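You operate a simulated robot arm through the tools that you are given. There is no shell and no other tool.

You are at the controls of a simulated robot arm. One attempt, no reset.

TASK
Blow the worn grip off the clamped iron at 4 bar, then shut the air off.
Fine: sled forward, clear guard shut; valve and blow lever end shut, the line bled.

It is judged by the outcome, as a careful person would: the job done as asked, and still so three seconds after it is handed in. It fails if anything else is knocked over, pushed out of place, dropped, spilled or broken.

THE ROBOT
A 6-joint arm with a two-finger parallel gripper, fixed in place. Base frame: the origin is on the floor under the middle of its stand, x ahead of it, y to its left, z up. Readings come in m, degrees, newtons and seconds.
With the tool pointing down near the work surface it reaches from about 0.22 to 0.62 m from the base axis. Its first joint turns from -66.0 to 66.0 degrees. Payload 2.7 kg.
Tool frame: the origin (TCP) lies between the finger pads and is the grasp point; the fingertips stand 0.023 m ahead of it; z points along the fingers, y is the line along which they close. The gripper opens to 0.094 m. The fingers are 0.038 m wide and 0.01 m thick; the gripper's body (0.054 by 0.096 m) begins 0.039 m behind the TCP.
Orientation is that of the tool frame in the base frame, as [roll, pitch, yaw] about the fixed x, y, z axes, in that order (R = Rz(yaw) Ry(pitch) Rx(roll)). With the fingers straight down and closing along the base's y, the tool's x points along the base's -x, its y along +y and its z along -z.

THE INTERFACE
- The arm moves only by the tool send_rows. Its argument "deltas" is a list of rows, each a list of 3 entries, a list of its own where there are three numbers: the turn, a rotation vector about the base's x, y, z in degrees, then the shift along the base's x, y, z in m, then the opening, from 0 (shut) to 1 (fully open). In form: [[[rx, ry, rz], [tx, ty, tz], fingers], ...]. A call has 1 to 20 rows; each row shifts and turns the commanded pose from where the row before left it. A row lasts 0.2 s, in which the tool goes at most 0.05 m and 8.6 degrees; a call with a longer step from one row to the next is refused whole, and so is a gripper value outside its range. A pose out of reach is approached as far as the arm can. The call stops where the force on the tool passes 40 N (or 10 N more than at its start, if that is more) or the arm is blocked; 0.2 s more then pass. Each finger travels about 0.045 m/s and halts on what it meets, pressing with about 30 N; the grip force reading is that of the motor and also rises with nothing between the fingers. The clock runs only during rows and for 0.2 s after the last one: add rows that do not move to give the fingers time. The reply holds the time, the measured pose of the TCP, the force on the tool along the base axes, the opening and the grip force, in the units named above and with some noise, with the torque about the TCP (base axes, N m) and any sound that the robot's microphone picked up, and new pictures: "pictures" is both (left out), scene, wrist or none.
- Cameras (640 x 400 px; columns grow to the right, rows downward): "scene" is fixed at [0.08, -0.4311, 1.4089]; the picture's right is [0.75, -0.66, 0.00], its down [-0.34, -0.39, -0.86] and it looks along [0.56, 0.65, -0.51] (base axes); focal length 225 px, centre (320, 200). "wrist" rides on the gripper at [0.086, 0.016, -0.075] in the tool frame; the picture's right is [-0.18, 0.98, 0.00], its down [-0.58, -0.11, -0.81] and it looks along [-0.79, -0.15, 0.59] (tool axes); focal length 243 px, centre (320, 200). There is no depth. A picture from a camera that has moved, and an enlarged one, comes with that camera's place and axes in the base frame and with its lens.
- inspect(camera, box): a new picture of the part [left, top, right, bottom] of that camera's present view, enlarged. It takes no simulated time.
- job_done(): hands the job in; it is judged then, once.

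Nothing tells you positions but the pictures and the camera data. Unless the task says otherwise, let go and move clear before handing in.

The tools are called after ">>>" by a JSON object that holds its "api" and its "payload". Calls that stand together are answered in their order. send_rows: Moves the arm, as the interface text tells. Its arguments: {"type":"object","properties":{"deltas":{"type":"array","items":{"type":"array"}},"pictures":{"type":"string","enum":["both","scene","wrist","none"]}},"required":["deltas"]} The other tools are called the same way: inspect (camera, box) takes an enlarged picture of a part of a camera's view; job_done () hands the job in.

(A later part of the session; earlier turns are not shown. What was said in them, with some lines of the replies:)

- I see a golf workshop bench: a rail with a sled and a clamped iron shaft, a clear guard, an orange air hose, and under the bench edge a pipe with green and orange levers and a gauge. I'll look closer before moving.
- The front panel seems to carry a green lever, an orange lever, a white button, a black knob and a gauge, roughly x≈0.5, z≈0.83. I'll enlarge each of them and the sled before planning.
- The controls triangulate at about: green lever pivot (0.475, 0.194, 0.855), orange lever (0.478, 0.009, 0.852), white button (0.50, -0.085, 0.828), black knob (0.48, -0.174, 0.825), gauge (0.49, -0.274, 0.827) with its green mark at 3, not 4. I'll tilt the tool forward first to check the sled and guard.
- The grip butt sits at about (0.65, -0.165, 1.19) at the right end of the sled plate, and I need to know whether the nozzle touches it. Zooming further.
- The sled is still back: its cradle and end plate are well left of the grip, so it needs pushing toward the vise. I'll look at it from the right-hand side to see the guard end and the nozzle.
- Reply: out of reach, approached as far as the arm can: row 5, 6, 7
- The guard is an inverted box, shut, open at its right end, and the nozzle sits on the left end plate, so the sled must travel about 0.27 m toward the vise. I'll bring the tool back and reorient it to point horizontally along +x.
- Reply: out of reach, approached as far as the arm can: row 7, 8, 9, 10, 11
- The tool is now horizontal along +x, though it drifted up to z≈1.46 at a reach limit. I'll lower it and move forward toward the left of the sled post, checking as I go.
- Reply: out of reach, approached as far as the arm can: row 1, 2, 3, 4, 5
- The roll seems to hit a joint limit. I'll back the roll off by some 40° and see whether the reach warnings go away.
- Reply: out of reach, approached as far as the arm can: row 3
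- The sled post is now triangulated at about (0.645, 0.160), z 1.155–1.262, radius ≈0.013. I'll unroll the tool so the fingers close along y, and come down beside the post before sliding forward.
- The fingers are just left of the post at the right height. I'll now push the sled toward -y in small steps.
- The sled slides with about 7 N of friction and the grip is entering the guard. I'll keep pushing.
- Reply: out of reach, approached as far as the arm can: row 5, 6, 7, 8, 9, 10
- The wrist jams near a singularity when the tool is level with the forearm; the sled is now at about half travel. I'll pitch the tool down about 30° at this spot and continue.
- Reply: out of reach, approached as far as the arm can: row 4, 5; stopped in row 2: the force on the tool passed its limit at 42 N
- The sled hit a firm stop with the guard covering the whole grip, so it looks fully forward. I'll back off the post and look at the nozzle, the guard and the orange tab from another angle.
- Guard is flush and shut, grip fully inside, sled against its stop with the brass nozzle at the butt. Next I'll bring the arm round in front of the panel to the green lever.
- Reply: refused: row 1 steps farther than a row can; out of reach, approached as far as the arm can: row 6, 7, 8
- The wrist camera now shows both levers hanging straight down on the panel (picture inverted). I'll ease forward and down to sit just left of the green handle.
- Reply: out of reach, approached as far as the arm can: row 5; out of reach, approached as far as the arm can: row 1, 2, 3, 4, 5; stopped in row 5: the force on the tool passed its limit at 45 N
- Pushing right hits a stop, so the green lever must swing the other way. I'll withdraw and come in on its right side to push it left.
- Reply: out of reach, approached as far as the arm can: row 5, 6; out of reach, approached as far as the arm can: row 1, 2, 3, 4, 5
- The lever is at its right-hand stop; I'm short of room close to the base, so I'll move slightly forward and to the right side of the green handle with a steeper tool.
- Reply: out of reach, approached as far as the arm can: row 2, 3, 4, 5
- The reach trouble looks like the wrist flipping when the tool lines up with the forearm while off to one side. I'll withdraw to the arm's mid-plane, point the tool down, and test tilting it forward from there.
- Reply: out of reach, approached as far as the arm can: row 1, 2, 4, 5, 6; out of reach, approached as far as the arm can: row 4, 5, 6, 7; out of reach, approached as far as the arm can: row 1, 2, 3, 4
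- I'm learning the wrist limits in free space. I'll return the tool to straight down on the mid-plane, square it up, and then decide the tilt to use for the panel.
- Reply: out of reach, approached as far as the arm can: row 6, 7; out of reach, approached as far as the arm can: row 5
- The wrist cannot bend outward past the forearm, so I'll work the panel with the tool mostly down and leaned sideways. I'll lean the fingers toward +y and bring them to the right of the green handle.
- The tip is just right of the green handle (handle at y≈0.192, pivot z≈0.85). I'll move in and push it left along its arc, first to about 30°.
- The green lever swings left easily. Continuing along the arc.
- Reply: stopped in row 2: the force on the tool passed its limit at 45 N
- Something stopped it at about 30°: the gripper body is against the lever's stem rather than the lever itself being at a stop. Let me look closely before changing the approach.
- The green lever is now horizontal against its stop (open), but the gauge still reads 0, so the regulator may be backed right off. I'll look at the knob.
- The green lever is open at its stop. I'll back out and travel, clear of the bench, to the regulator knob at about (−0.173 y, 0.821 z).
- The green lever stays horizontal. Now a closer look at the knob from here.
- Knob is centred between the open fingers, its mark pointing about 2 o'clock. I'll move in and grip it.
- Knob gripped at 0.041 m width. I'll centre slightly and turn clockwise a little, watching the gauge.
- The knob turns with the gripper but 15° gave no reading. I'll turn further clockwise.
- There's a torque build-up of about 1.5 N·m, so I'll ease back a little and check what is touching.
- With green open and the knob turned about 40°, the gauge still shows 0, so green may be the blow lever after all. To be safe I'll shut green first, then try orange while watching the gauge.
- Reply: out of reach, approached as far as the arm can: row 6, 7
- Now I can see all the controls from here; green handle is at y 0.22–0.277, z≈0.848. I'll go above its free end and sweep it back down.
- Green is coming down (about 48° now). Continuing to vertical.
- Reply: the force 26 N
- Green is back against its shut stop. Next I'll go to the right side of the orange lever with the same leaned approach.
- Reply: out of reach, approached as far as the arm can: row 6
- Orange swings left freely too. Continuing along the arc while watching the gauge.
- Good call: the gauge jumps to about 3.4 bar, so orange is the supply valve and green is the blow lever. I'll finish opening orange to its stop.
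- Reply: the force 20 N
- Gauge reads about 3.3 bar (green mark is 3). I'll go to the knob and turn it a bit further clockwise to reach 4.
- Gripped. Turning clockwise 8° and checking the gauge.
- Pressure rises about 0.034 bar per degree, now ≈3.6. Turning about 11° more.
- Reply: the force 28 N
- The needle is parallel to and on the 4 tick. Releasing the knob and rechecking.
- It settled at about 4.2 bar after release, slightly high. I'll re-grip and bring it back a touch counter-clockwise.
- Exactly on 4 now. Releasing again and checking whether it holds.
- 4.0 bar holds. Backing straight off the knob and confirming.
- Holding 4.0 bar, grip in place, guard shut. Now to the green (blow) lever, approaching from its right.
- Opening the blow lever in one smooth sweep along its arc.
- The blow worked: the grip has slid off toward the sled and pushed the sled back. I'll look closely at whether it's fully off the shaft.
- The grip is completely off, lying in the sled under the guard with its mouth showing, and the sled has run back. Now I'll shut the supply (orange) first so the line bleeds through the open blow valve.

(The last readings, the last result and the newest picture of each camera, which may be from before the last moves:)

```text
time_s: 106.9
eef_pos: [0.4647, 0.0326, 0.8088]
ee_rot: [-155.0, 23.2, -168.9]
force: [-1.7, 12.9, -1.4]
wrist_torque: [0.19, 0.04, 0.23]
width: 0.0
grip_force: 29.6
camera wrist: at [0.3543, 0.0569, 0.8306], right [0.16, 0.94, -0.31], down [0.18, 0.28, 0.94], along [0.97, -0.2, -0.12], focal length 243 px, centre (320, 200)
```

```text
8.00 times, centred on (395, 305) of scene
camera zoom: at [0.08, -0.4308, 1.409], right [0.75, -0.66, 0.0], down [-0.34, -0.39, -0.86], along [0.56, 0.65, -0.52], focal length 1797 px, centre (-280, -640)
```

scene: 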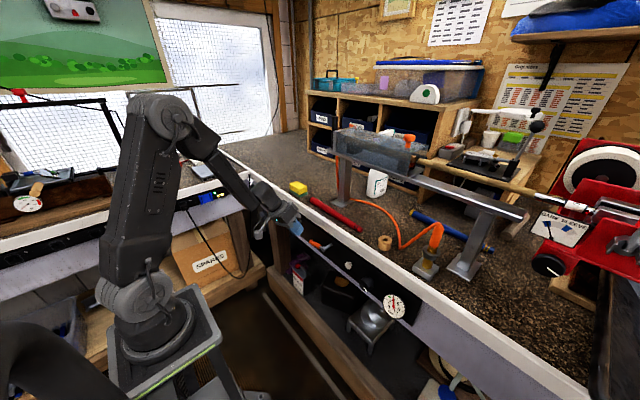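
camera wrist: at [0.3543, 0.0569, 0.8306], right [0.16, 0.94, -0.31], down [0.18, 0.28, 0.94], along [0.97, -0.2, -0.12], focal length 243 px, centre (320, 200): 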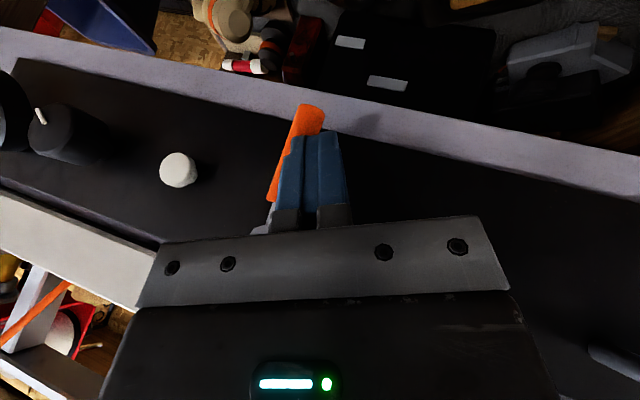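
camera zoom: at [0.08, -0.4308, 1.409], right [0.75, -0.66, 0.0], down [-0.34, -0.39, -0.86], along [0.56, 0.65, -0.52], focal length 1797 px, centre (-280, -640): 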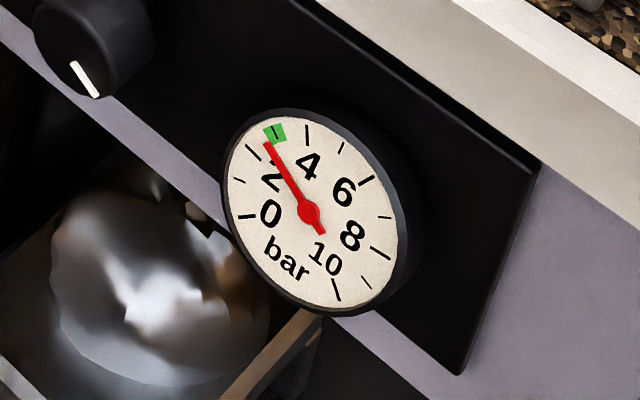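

The supply is shutting: gauge is falling. I'll press orange firmly home and wait for the line to bleed.

>>> {"api": "send_rows", "payload": {"deltas": [[[0, 0, 0], [0.0, -0.002, 0.0], 0], [[0, 0, 0], [0.0, -0.001, 0.0], 0], [[0, 0, 0], [0.0, 0.0, 0.0], 0]], "pictures": "none"}}

>>> {"api": "inspect", "payload": {"camera": "scene", "box": [375, 280, 415, 330]}}

>>> {"api": "inspect", "payload": {"camera": "scene", "box": [320, 120, 480, 220]}}

```text
time_s: 107.7
eef_pos: [0.4636, 0.0321, 0.8093]
ee_rot: [-155.1, 23.2, -168.7]
force: [-4.3, 32.6, -0.1]
wrist_torque: [0.41, 0.03, 0.52]
width: 0.0001
grip_force: 29.9
```

```text
8.00 times, centred on (395, 305) of scene
camera zoom: at [0.0799, -0.4303, 1.4091], right [0.75, -0.66, 0.0], down [-0.34, -0.39, -0.86], along [0.56, 0.65, -0.52], focal length 1797 px, centre (-280, -640)
```

zoom: 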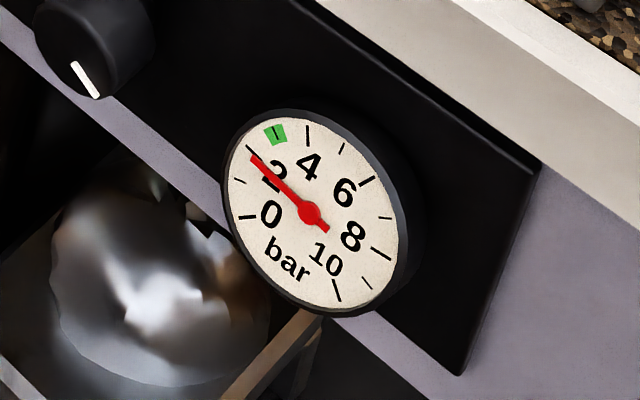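

```text
4.00 times, centred on (400, 170) of scene
camera zoom: at [0.0799, -0.4303, 1.4091], right [0.75, -0.66, 0.0], down [-0.34, -0.39, -0.86], along [0.56, 0.65, -0.52], focal length 898 px, centre (0, 320)
```

zoom: 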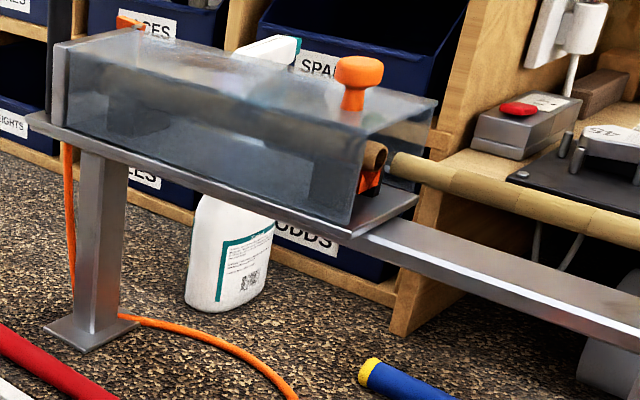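

>>> {"api": "send_rows", "payload": {"deltas": [[[0, 0, 0], [0.0, 0.01, 0.0], 0], [[0, 0, 0], [-0.04, 0.005, 0.01], 0], [[0, 0, 0], [0.0, 0.02, 0.04], 0], [[0, 0, 0], [0.0, 0.03, 0.035], 0], [[0, 0, 0], [0.0, 0.045, 0.01], 0], [[0, 0, 0], [0.0, 0.045, 0.0], 0], [[0, 0, 0], [0.0, 0.045, 0.0], 0], [[0, 0, 0], [0.02, 0.03, 0.0], 0], [[0, 0, 0], [0.02, 0.0, 0.0], 0]], "pictures": "both"}}

>>> {"api": "inspect", "payload": {"camera": "scene", "box": [375, 280, 415, 330]}}

>>> {"api": "inspect", "payload": {"camera": "scene", "box": [270, 205, 370, 285]}}

```text
time_s: 109.7
eef_pos: [0.4644, 0.2582, 0.9034]
ee_rot: [-154.7, 23.3, -169.1]
force: [-0.6, -0.4, -0.1]
wrist_torque: [-0.02, 0.02, -0.04]
width: 0.0002
grip_force: 30.0
camera wrist: at [0.3544, 0.2831, 0.9253], right [0.16, 0.94, -0.31], down [0.18, 0.28, 0.94], along [0.97, -0.21, -0.12], focal length 243 px, centre (320, 200)
```

scene: 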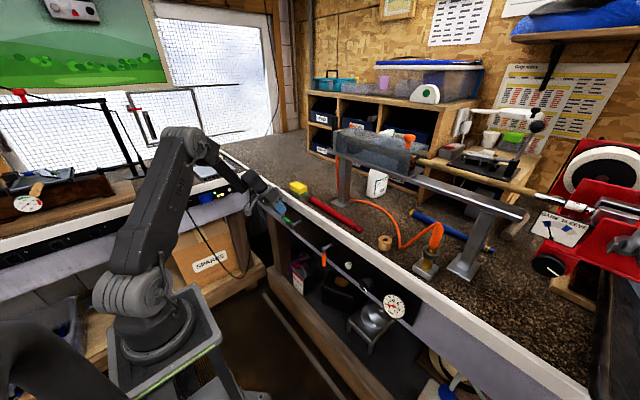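
wrist: 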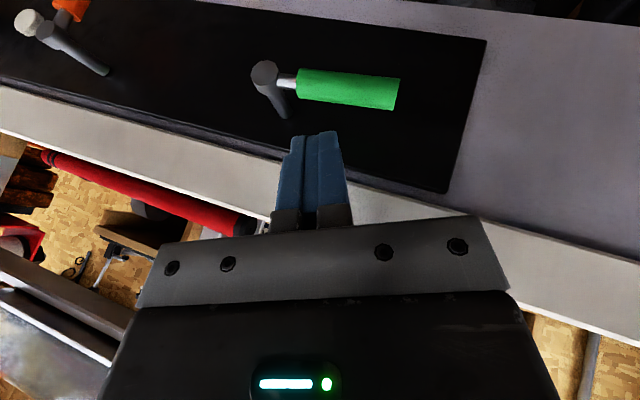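

```text
8.00 times, centred on (395, 305) of scene
camera zoom: at [0.08, -0.431, 1.4089], right [0.75, -0.66, 0.0], down [-0.34, -0.39, -0.86], along [0.56, 0.65, -0.51], focal length 1797 px, centre (-280, -640)
```

zoom: 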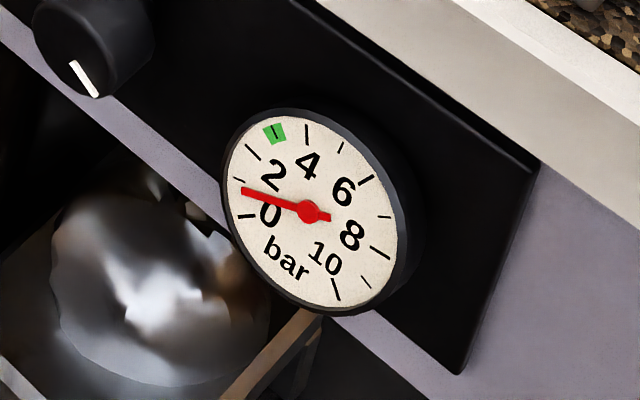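

```text
5.00 times, centred on (320, 245) of scene
camera zoom: at [0.08, -0.431, 1.4089], right [0.75, -0.66, 0.0], down [-0.34, -0.39, -0.86], along [0.56, 0.65, -0.51], focal length 1123 px, centre (320, -25)
```

zoom: 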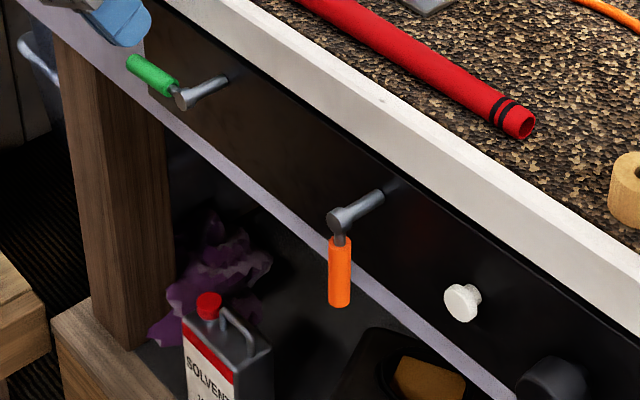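

Orange is vertical (shut). Gauge is down to about 0.7 bar and still bleeding; I'll wait for zero before shutting the blow lever.

>>> {"api": "send_rows", "payload": {"deltas": [[[0, 0, 0], [0, 0, 0], 0], [[0, 0, 0], [0, 0, 0], 0], [[0, 0, 0], [0, 0, 0], 0], [[0, 0, 0], [0, 0, 0], 0], [[0, 0, 0], [0, 0, 0], 0], [[0, 0, 0], [0, 0, 0], 0], [[0, 0, 0], [0, 0, 0], 0], [[0, 0, 0], [0, 0, 0], 0], [[0, 0, 0], [0, 0, 0], 0], [[0, 0, 0], [0, 0, 0], 0], [[0, 0, 0], [0, 0, 0], 0], [[0, 0, 0], [0, 0, 0], 0], [[0, 0, 0], [0, 0, 0], 0], [[0, 0, 0], [0, 0, 0], 0], [[0, 0, 0], [0, 0, 0], 0], [[0, 0, 0], [0, 0, 0], 0], [[0, 0, 0], [0, 0, 0], 0], [[0, 0, 0], [0, 0, 0], 0], [[0, 0, 0], [0, 0, 0], 0], [[0, 0, 0], [0, 0, 0], 0]], "pictures": "none"}}

>>> {"api": "inspect", "payload": {"camera": "scene", "box": [375, 280, 415, 330]}}

```text
time_s: 113.9
eef_pos: [0.4647, 0.2581, 0.9037]
ee_rot: [-154.7, 23.3, -169.0]
force: [0.1, -0.2, -0.1]
wrist_torque: [-0.02, -0.01, -0.02]
width: 0.0
grip_force: 29.4
```

```text
8.00 times, centred on (395, 305) of scene
camera zoom: at [0.08, -0.4311, 1.4089], right [0.75, -0.66, 0.0], down [-0.34, -0.39, -0.86], along [0.56, 0.65, -0.51], focal length 1797 px, centre (-280, -640)
```

zoom: 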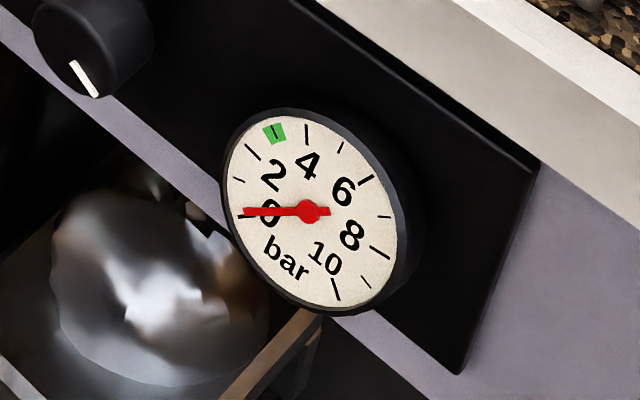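

>>> {"api": "send_rows", "payload": {"deltas": [[[0, 0, 0], [0, 0, 0], 0], [[0, 0, 0], [0, 0, 0], 0], [[0, 0, 0], [0, 0, 0], 0], [[0, 0, 0], [0, 0, 0], 0], [[0, 0, 0], [0, 0, 0], 0], [[0, 0, 0], [0, 0, 0], 0], [[0, 0, 0], [0, 0, 0], 0], [[0, 0, 0], [0, 0, 0], 0], [[0, 0, 0], [0, 0, 0], 0], [[0, 0, 0], [0, 0, 0], 0], [[0, 0, 0], [0, 0, 0], 0], [[0, 0, 0], [0, 0, 0], 0], [[0, 0, 0], [0, 0, 0], 0], [[0, 0, 0], [0, 0, 0], 0], [[0, 0, 0], [0, 0, 0], 0], [[0, 0, 0], [0, 0, 0], 0], [[0, 0, 0], [0, 0, 0], 0], [[0, 0, 0], [0, 0, 0], 0], [[0, 0, 0], [0, 0, 0], 0], [[0, 0, 0], [0, 0, 0], 0]], "pictures": "none"}}

>>> {"api": "inspect", "payload": {"camera": "scene", "box": [375, 280, 415, 330]}}

```text
time_s: 118.1
eef_pos: [0.4639, 0.2583, 0.9032]
ee_rot: [-154.7, 23.3, -169.0]
force: [0.5, 0.4, -0.5]
wrist_torque: [0.0, -0.02, -0.02]
width: 0.0
grip_force: 29.7
```

```text
8.00 times, centred on (395, 305) of scene
camera zoom: at [0.08, -0.4311, 1.4089], right [0.75, -0.66, 0.0], down [-0.34, -0.39, -0.86], along [0.56, 0.65, -0.51], focal length 1797 px, centre (-280, -640)
```

zoom: 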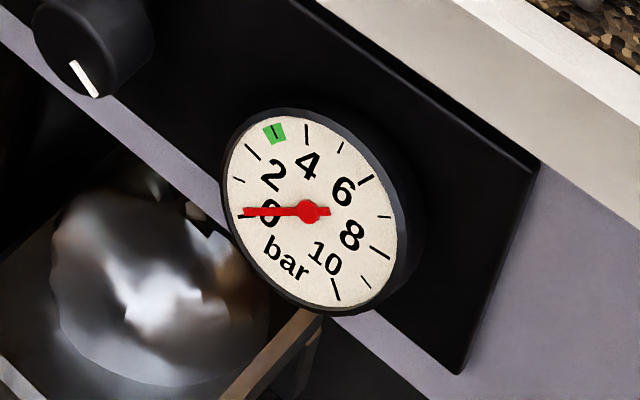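

A small residual (~0.15 bar) remains steady, so the white bleed button will be needed. First I'll sweep the green blow lever shut.

>>> {"api": "send_rows", "payload": {"deltas": [[[0, 0, 0], [0.0, 0.007, -0.018], 0], [[0, 0, 0], [0.0, 0.002, -0.01], 0], [[0, 0, 0], [0.0, 0.0, -0.01], 0], [[0, 0, 0], [0.0, 0.0, -0.01], 0], [[0, 0, 0], [0.0, 0.0, -0.01], 0], [[0, 0, 0], [0.0, -0.006, -0.009], 0], [[0, 0, 0], [0.0, -0.006, -0.008], 0], [[0, 0, 0], [0.0, -0.006, -0.008], 0], [[0, 0, 0], [0.0, -0.007, -0.006], 0], [[0, 0, 0], [0.0, -0.007, -0.004], 0], [[0, 0, 0], [0.0, -0.007, -0.002], 0], [[0, 0, 0], [0.0, -0.007, -0.001], 0], [[0, 0, 0], [0.0, -0.005, 0.0], 0]], "pictures": "wrist"}}

```text
time_s: 120.9
eef_pos: [0.4639, 0.2207, 0.8092]
ee_rot: [-155.5, 23.4, -168.7]
force: [-5.8, 31.6, -7.3]
wrist_torque: [0.48, 0.22, 0.5]
width: 0.0001
grip_force: 30.1
camera wrist: at [0.3544, 0.245, 0.8301], right [0.15, 0.94, -0.3], down [0.17, 0.28, 0.95], along [0.97, -0.19, -0.12], focal length 243 px, centre (320, 200)
```

wrist: 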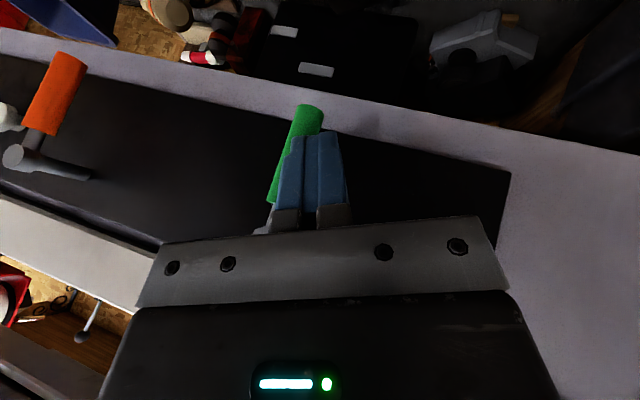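

Green is shut against its stop too. Next, the white bleed button at about (0.50, −0.085, 0.828).

>>> {"api": "send_rows", "payload": {"deltas": [[[0, 0, 0], [0.0, 0.012, 0.0], 0], [[0, 0, 0], [-0.04, 0.0, 0.01], 0], [[0, 5.5, -2.3], [-0.01, -0.03, 0.03], 0], [[8, 0, 0], [0.0, -0.045, 0.02], 0], [[8, 0, 0], [0.0, -0.045, 0.02], 0], [[8, 0, 0], [0.0, -0.048, 0.0], 0], [[1, 0, 0], [0.0, -0.048, 0.0], 0], [[0, 0, 0], [0.0, -0.048, 0.0], 0], [[0, 0, 0], [0.0, -0.045, 0.0], 0]], "pictures": "both"}}

>>> {"api": "inspect", "payload": {"camera": "scene", "box": [375, 280, 415, 330]}}

>>> {"api": "inspect", "payload": {"camera": "scene", "box": [270, 195, 370, 275]}}

```text
time_s: 122.9
eef_pos: [0.4154, -0.0817, 0.8875]
ee_rot: [177.9, 19.7, 179.6]
force: [0.2, -0.9, 0.4]
wrist_torque: [-0.03, -0.05, 0.01]
width: 0.0001
grip_force: 29.9
camera wrist: at [0.3096, -0.0685, 0.9303], right [0.17, 0.98, 0.1], down [0.28, -0.14, 0.95], along [0.95, -0.13, -0.3], focal length 243 px, centre (320, 200)
```

scene: 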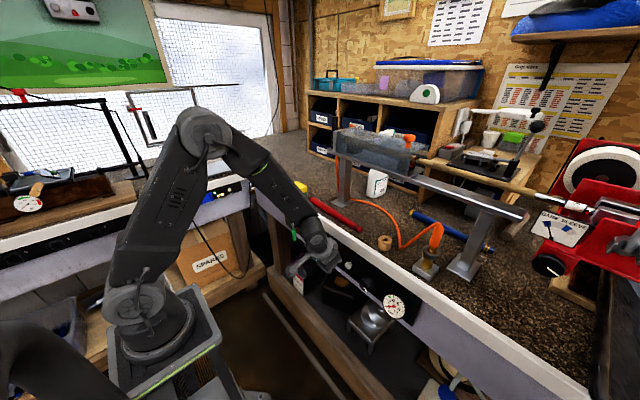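
wrist: 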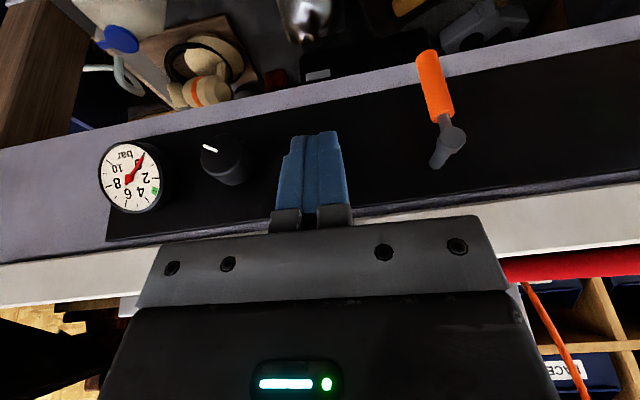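

```text
8.00 times, centred on (395, 305) of scene
camera zoom: at [0.08, -0.431, 1.4089], right [0.75, -0.66, 0.0], down [-0.34, -0.39, -0.86], along [0.56, 0.65, -0.51], focal length 1797 px, centre (-280, -640)
```

zoom: 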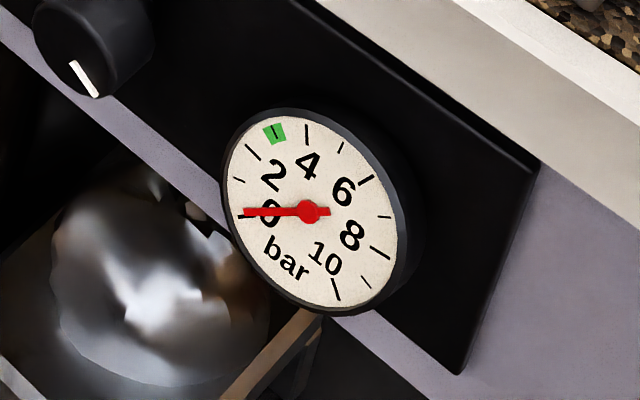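

```text
5.00 times, centred on (320, 235) of scene
camera zoom: at [0.08, -0.431, 1.4089], right [0.75, -0.66, 0.0], down [-0.34, -0.39, -0.86], along [0.56, 0.65, -0.51], focal length 1123 px, centre (320, 25)
```

zoom: 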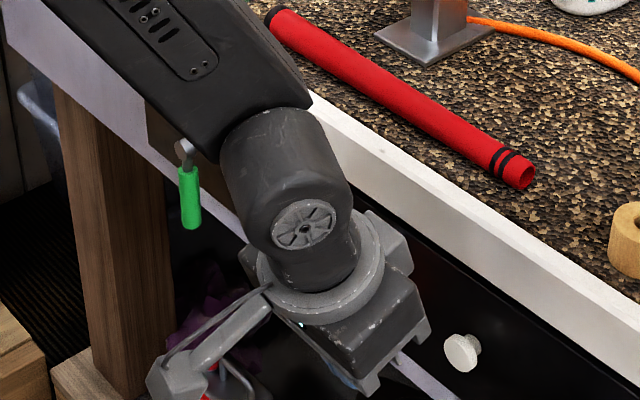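

Button refined to about (0.505, −0.083, 0.822). I'll lower and press it with the fingertip, watching force and gauge.

>>> {"api": "send_rows", "payload": {"deltas": [[[0, 0, 0], [0.0, -0.002, -0.03], 0], [[0, 0, 0], [0.01, 0.0, -0.0235], 0], [[0, 0, 0], [0.03, 0.0, 0.0], 0], [[0, 0, 0], [0.015, 0.0, 0.0], 0]], "pictures": "both"}}

>>> {"api": "inspect", "payload": {"camera": "scene", "box": [310, 225, 410, 305]}}

>>> {"api": "inspect", "payload": {"camera": "wrist", "box": [220, 90, 420, 240]}}

```text
time_s: 123.9
eef_pos: [0.4696, -0.0841, 0.835]
ee_rot: [177.8, 19.7, 179.7]
force: [-0.1, 0.7, 0.6]
wrist_torque: [0.02, -0.01, -0.01]
width: 0.0
grip_force: 29.9
camera wrist: at [0.3641, -0.0704, 0.8758], right [0.17, 0.98, 0.1], down [0.28, -0.14, 0.95], along [0.95, -0.13, -0.3], focal length 243 px, centre (320, 200)
```

scene: 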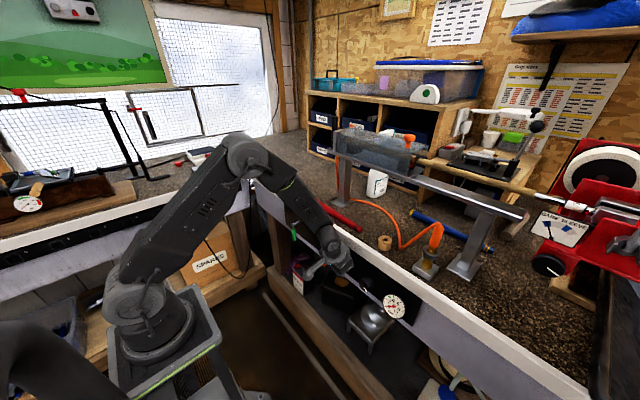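
wrist: 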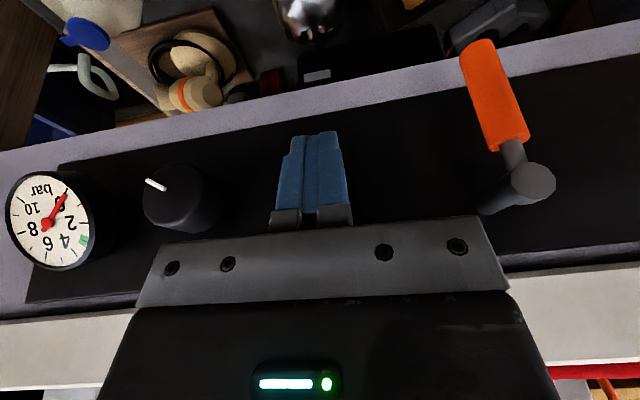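

```text
5.00 times, centred on (360, 265) of scene
camera zoom: at [0.08, -0.4311, 1.4089], right [0.75, -0.66, 0.0], down [-0.34, -0.39, -0.86], along [0.56, 0.65, -0.51], focal length 1123 px, centre (120, -125)
```

zoom: 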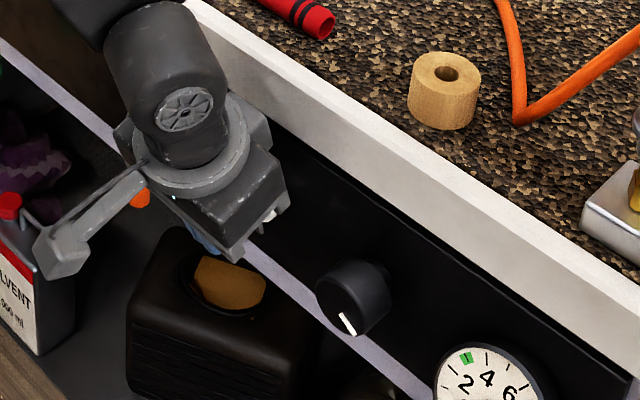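

```text
2.67 times, centred on (320, 165) of wrist
camera zoom: at [0.3641, -0.0704, 0.8758], right [0.17, 0.98, 0.1], down [0.28, -0.14, 0.95], along [0.95, -0.13, -0.3], focal length 647 px, centre (320, 293)
```

zoom: 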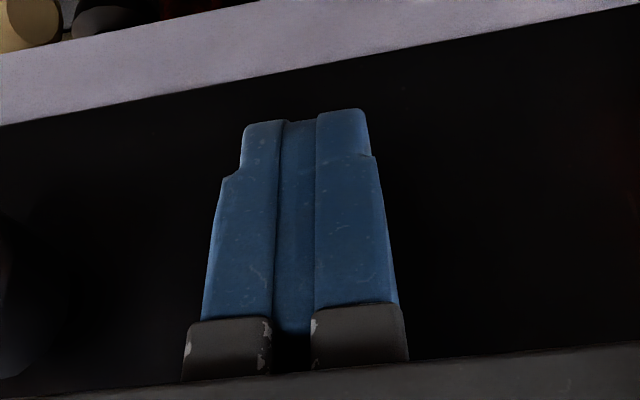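

>>> {"api": "send_rows", "payload": {"deltas": [[[0, 0, 0], [0.004, 0.0, 0.0], 0], [[0, 0, 0], [0.003, 0.0, 0.0], 0], [[0, 0, 0], [0.003, 0.0, 0.0], 0], [[0, 0, 0], [0.002, 0.0, 0.0], 0], [[0, 0, 0], [0.002, 0.0, 0.0], 0]], "pictures": "none"}}

>>> {"api": "inspect", "payload": {"camera": "scene", "box": [385, 290, 405, 310]}}

>>> {"api": "inspect", "payload": {"camera": "scene", "box": [325, 235, 385, 285]}}

```text
time_s: 125.1
eef_pos: [0.4824, -0.0842, 0.8335]
ee_rot: [177.8, 19.5, 179.6]
force: [-2.0, -1.3, 0.7]
wrist_torque: [-0.01, 0.04, -0.02]
width: 0.0
grip_force: 29.6
```

```text
16.00 times, centred on (395, 300) of scene
camera zoom: at [0.0799, -0.4311, 1.4089], right [0.75, -0.66, 0.0], down [-0.34, -0.39, -0.86], along [0.56, 0.65, -0.51], focal length 3594 px, centre (-880, -1400)
```

zoom: 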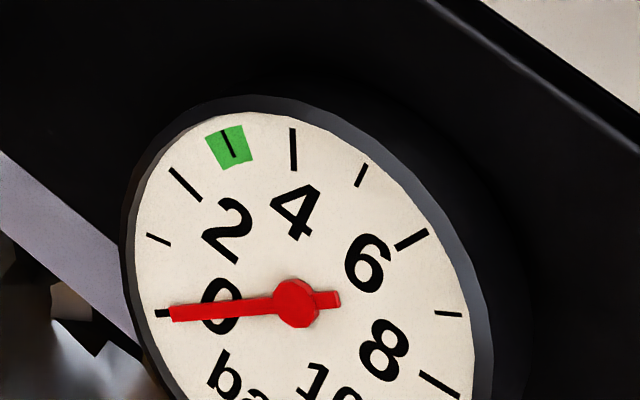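

```text
8.00 times, centred on (355, 260) of scene
camera zoom: at [0.0799, -0.4311, 1.4089], right [0.75, -0.66, 0.0], down [-0.34, -0.39, -0.86], along [0.56, 0.65, -0.51], focal length 1797 px, centre (40, -280)
```

zoom: 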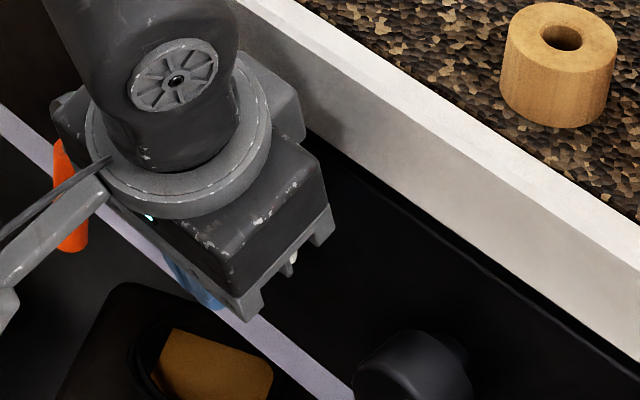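

Pressing the button dropped the needle to the 0 mark with about 2 N. I'll hold it a little longer.

>>> {"api": "send_rows", "payload": {"deltas": [[[0, 0, 0], [0.001, 0.0, 0.0], 0], [[0, 0, 0], [0.0, 0.0, 0.0], 0], [[0, 0, 0], [0.0, 0.0, 0.0], 0], [[0, 0, 0], [0.0, 0.0, 0.0], 0], [[0, 0, 0], [0.0, 0.0, 0.0], 0], [[0, 0, 0], [0.0, 0.0, 0.0], 0], [[0, 0, 0], [0.0, 0.0, 0.0], 0], [[0, 0, 0], [0.0, 0.0, 0.0], 0], [[0, 0, 0], [0.0, 0.0, 0.0], 0], [[0, 0, 0], [0.0, 0.0, 0.0], 0]], "pictures": "none"}}

>>> {"api": "inspect", "payload": {"camera": "scene", "box": [385, 290, 405, 310]}}

```text
time_s: 127.3
eef_pos: [0.4844, -0.0829, 0.8337]
ee_rot: [177.8, 19.6, 179.6]
force: [-2.9, -0.5, -1.7]
wrist_torque: [0.0, 0.07, 0.05]
width: 0.0
grip_force: 29.9
```

```text
16.00 times, centred on (395, 300) of scene
camera zoom: at [0.0799, -0.431, 1.4089], right [0.75, -0.66, 0.0], down [-0.34, -0.39, -0.86], along [0.56, 0.65, -0.51], focal length 3594 px, centre (-880, -1400)
```

zoom: 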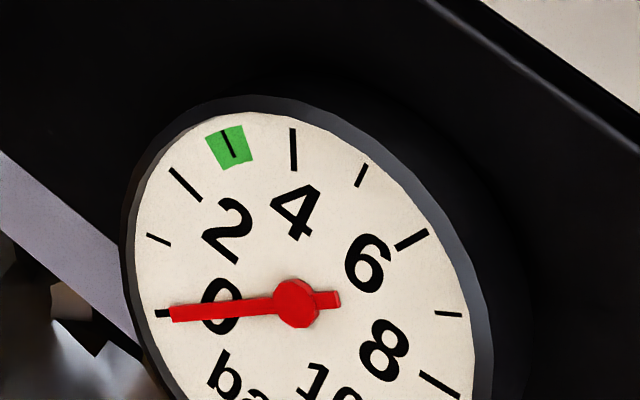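

Line is at 0. Releasing the button and moving clear, then a final check of everything.

>>> {"api": "send_rows", "payload": {"deltas": [[[0, 0, 0], [-0.03, 0.0, 0.0], 0], [[0, 0, 0], [-0.04, 0.0, 0.01], 0], [[0, 0, 0], [0.0, 0.02, 0.04], 0], [[0, 0, 0], [0.0, 0.02, 0.04], 0], [[0, 6, 0], [-0.01, 0.02, 0.04], 0], [[0, 6, 0], [-0.01, 0.02, 0.04], 0.5], [[0, 6, 0], [-0.01, 0.02, 0.04], 0.5], [[0, 0, 0], [-0.01, 0.0, 0.04], 0.5], [[0, 0, 0], [-0.01, 0.0, 0.04], 0.5]], "pictures": "both"}}

>>> {"api": "inspect", "payload": {"camera": "scene", "box": [270, 205, 420, 335]}}

>>> {"api": "inspect", "payload": {"camera": "scene", "box": [385, 290, 405, 310]}}

>>> {"api": "inspect", "payload": {"camera": "scene", "box": [320, 110, 560, 260]}}

```text
time_s: 129.3
eef_pos: [0.3654, 0.0161, 1.1246]
ee_rot: [178.0, 1.6, 179.7]
force: [-0.3, 0.1, -0.6]
wrist_torque: [0.01, 0.01, -0.01]
width: 0.047
grip_force: 0.0
camera wrist: at [0.2765, 0.03, 1.1973], right [0.19, 0.98, 0.04], down [0.56, -0.14, 0.82], along [0.81, -0.13, -0.57], focal length 243 px, centre (320, 200)
```

scene: 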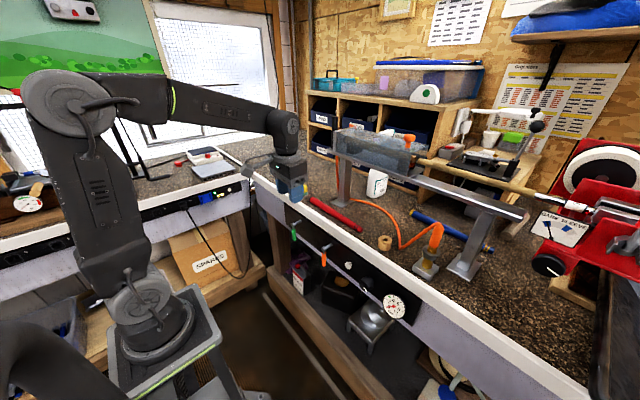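
wrist: 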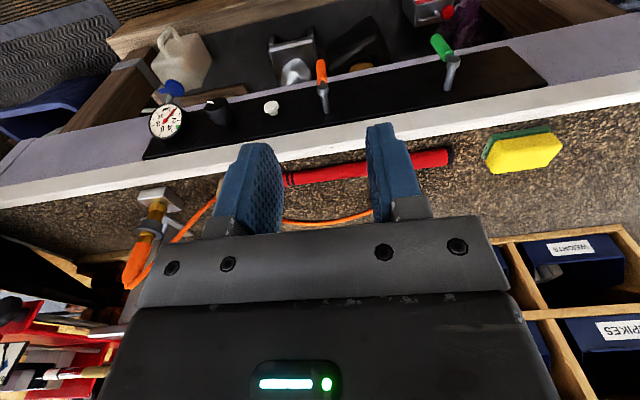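

```text
3.08 times, centred on (345, 270) of scene
camera zoom: at [0.08, -0.4311, 1.4089], right [0.75, -0.66, 0.0], down [-0.34, -0.39, -0.86], along [0.56, 0.65, -0.51], focal length 691 px, centre (243, -15)
```

zoom: 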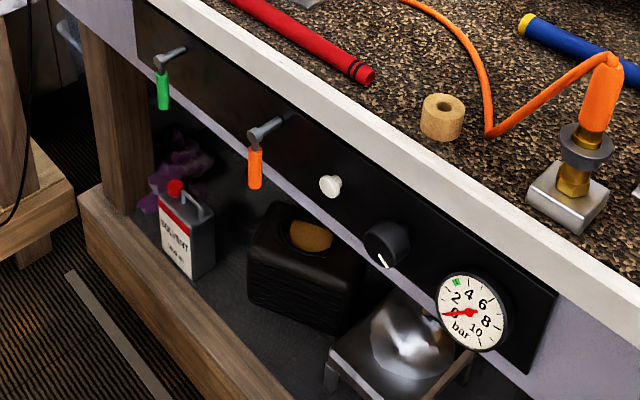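

```text
16.00 times, centred on (395, 300) of scene
camera zoom: at [0.08, -0.4311, 1.4089], right [0.75, -0.66, 0.0], down [-0.34, -0.39, -0.86], along [0.56, 0.65, -0.51], focal length 3594 px, centre (-880, -1400)
```

zoom: 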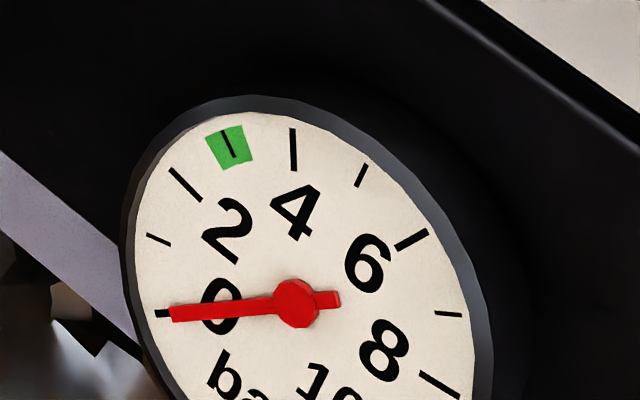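

```text
2.67 times, centred on (440, 185) of scene
camera zoom: at [0.08, -0.4311, 1.4089], right [0.75, -0.66, 0.0], down [-0.34, -0.39, -0.86], along [0.56, 0.65, -0.51], focal length 599 px, centre (0, 240)
```

zoom: 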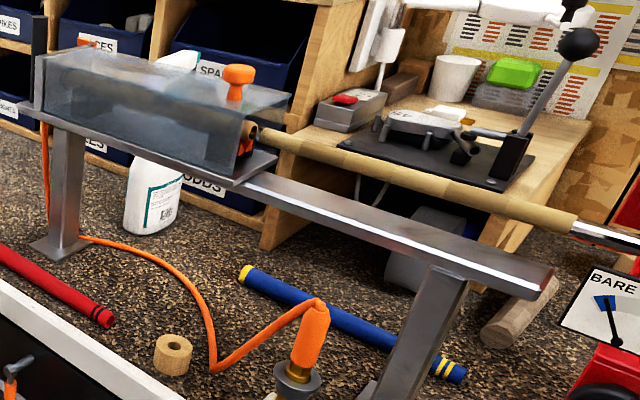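

Everything checks out:
- **Grip:** blown off the iron at 4 bar, with the sled forward and the guard shut. It now lies in the sled under the guard. The blow pushed the sled back, and I left it there because pushing it forward would put the grip back on the shaft.
- **Air:** the orange supply valve and the green blow lever are both shut, and the gauge reads 0.
- **Arm:** moved clear.

Handing in.

>>> {"api": "job_done", "payload": {}}

```text
The job is handed in.
```

The worn grip is off the clamped iron, blown at 4 bar with the sled forward and the clear guard shut. I've handed the job in.

- **Air:** the orange lever turned out to be the supply valve and the green one the blow lever. Both are shut against their stops.
- **Line:** about 0.15 bar was left after the supply was shut, so I held the white bleed button until the gauge read 0. It stayed at 0 after I let go.
- **Regulator:** I left it set at 4 bar. The green mark on the gauge is at 3, so I went by the numbers instead.
- **Sled and grip:** the grip pushed the sled back to the far end of the rail as it came off. It now lies in the sled under the shut guard. I left the sled there, because pushing it forward would put the grip back on the shaft.

While I was working out which lever was which, the gripper pressed on the green lever and its stem at about 45 N twice. I saw no damage, and the lever works normally.
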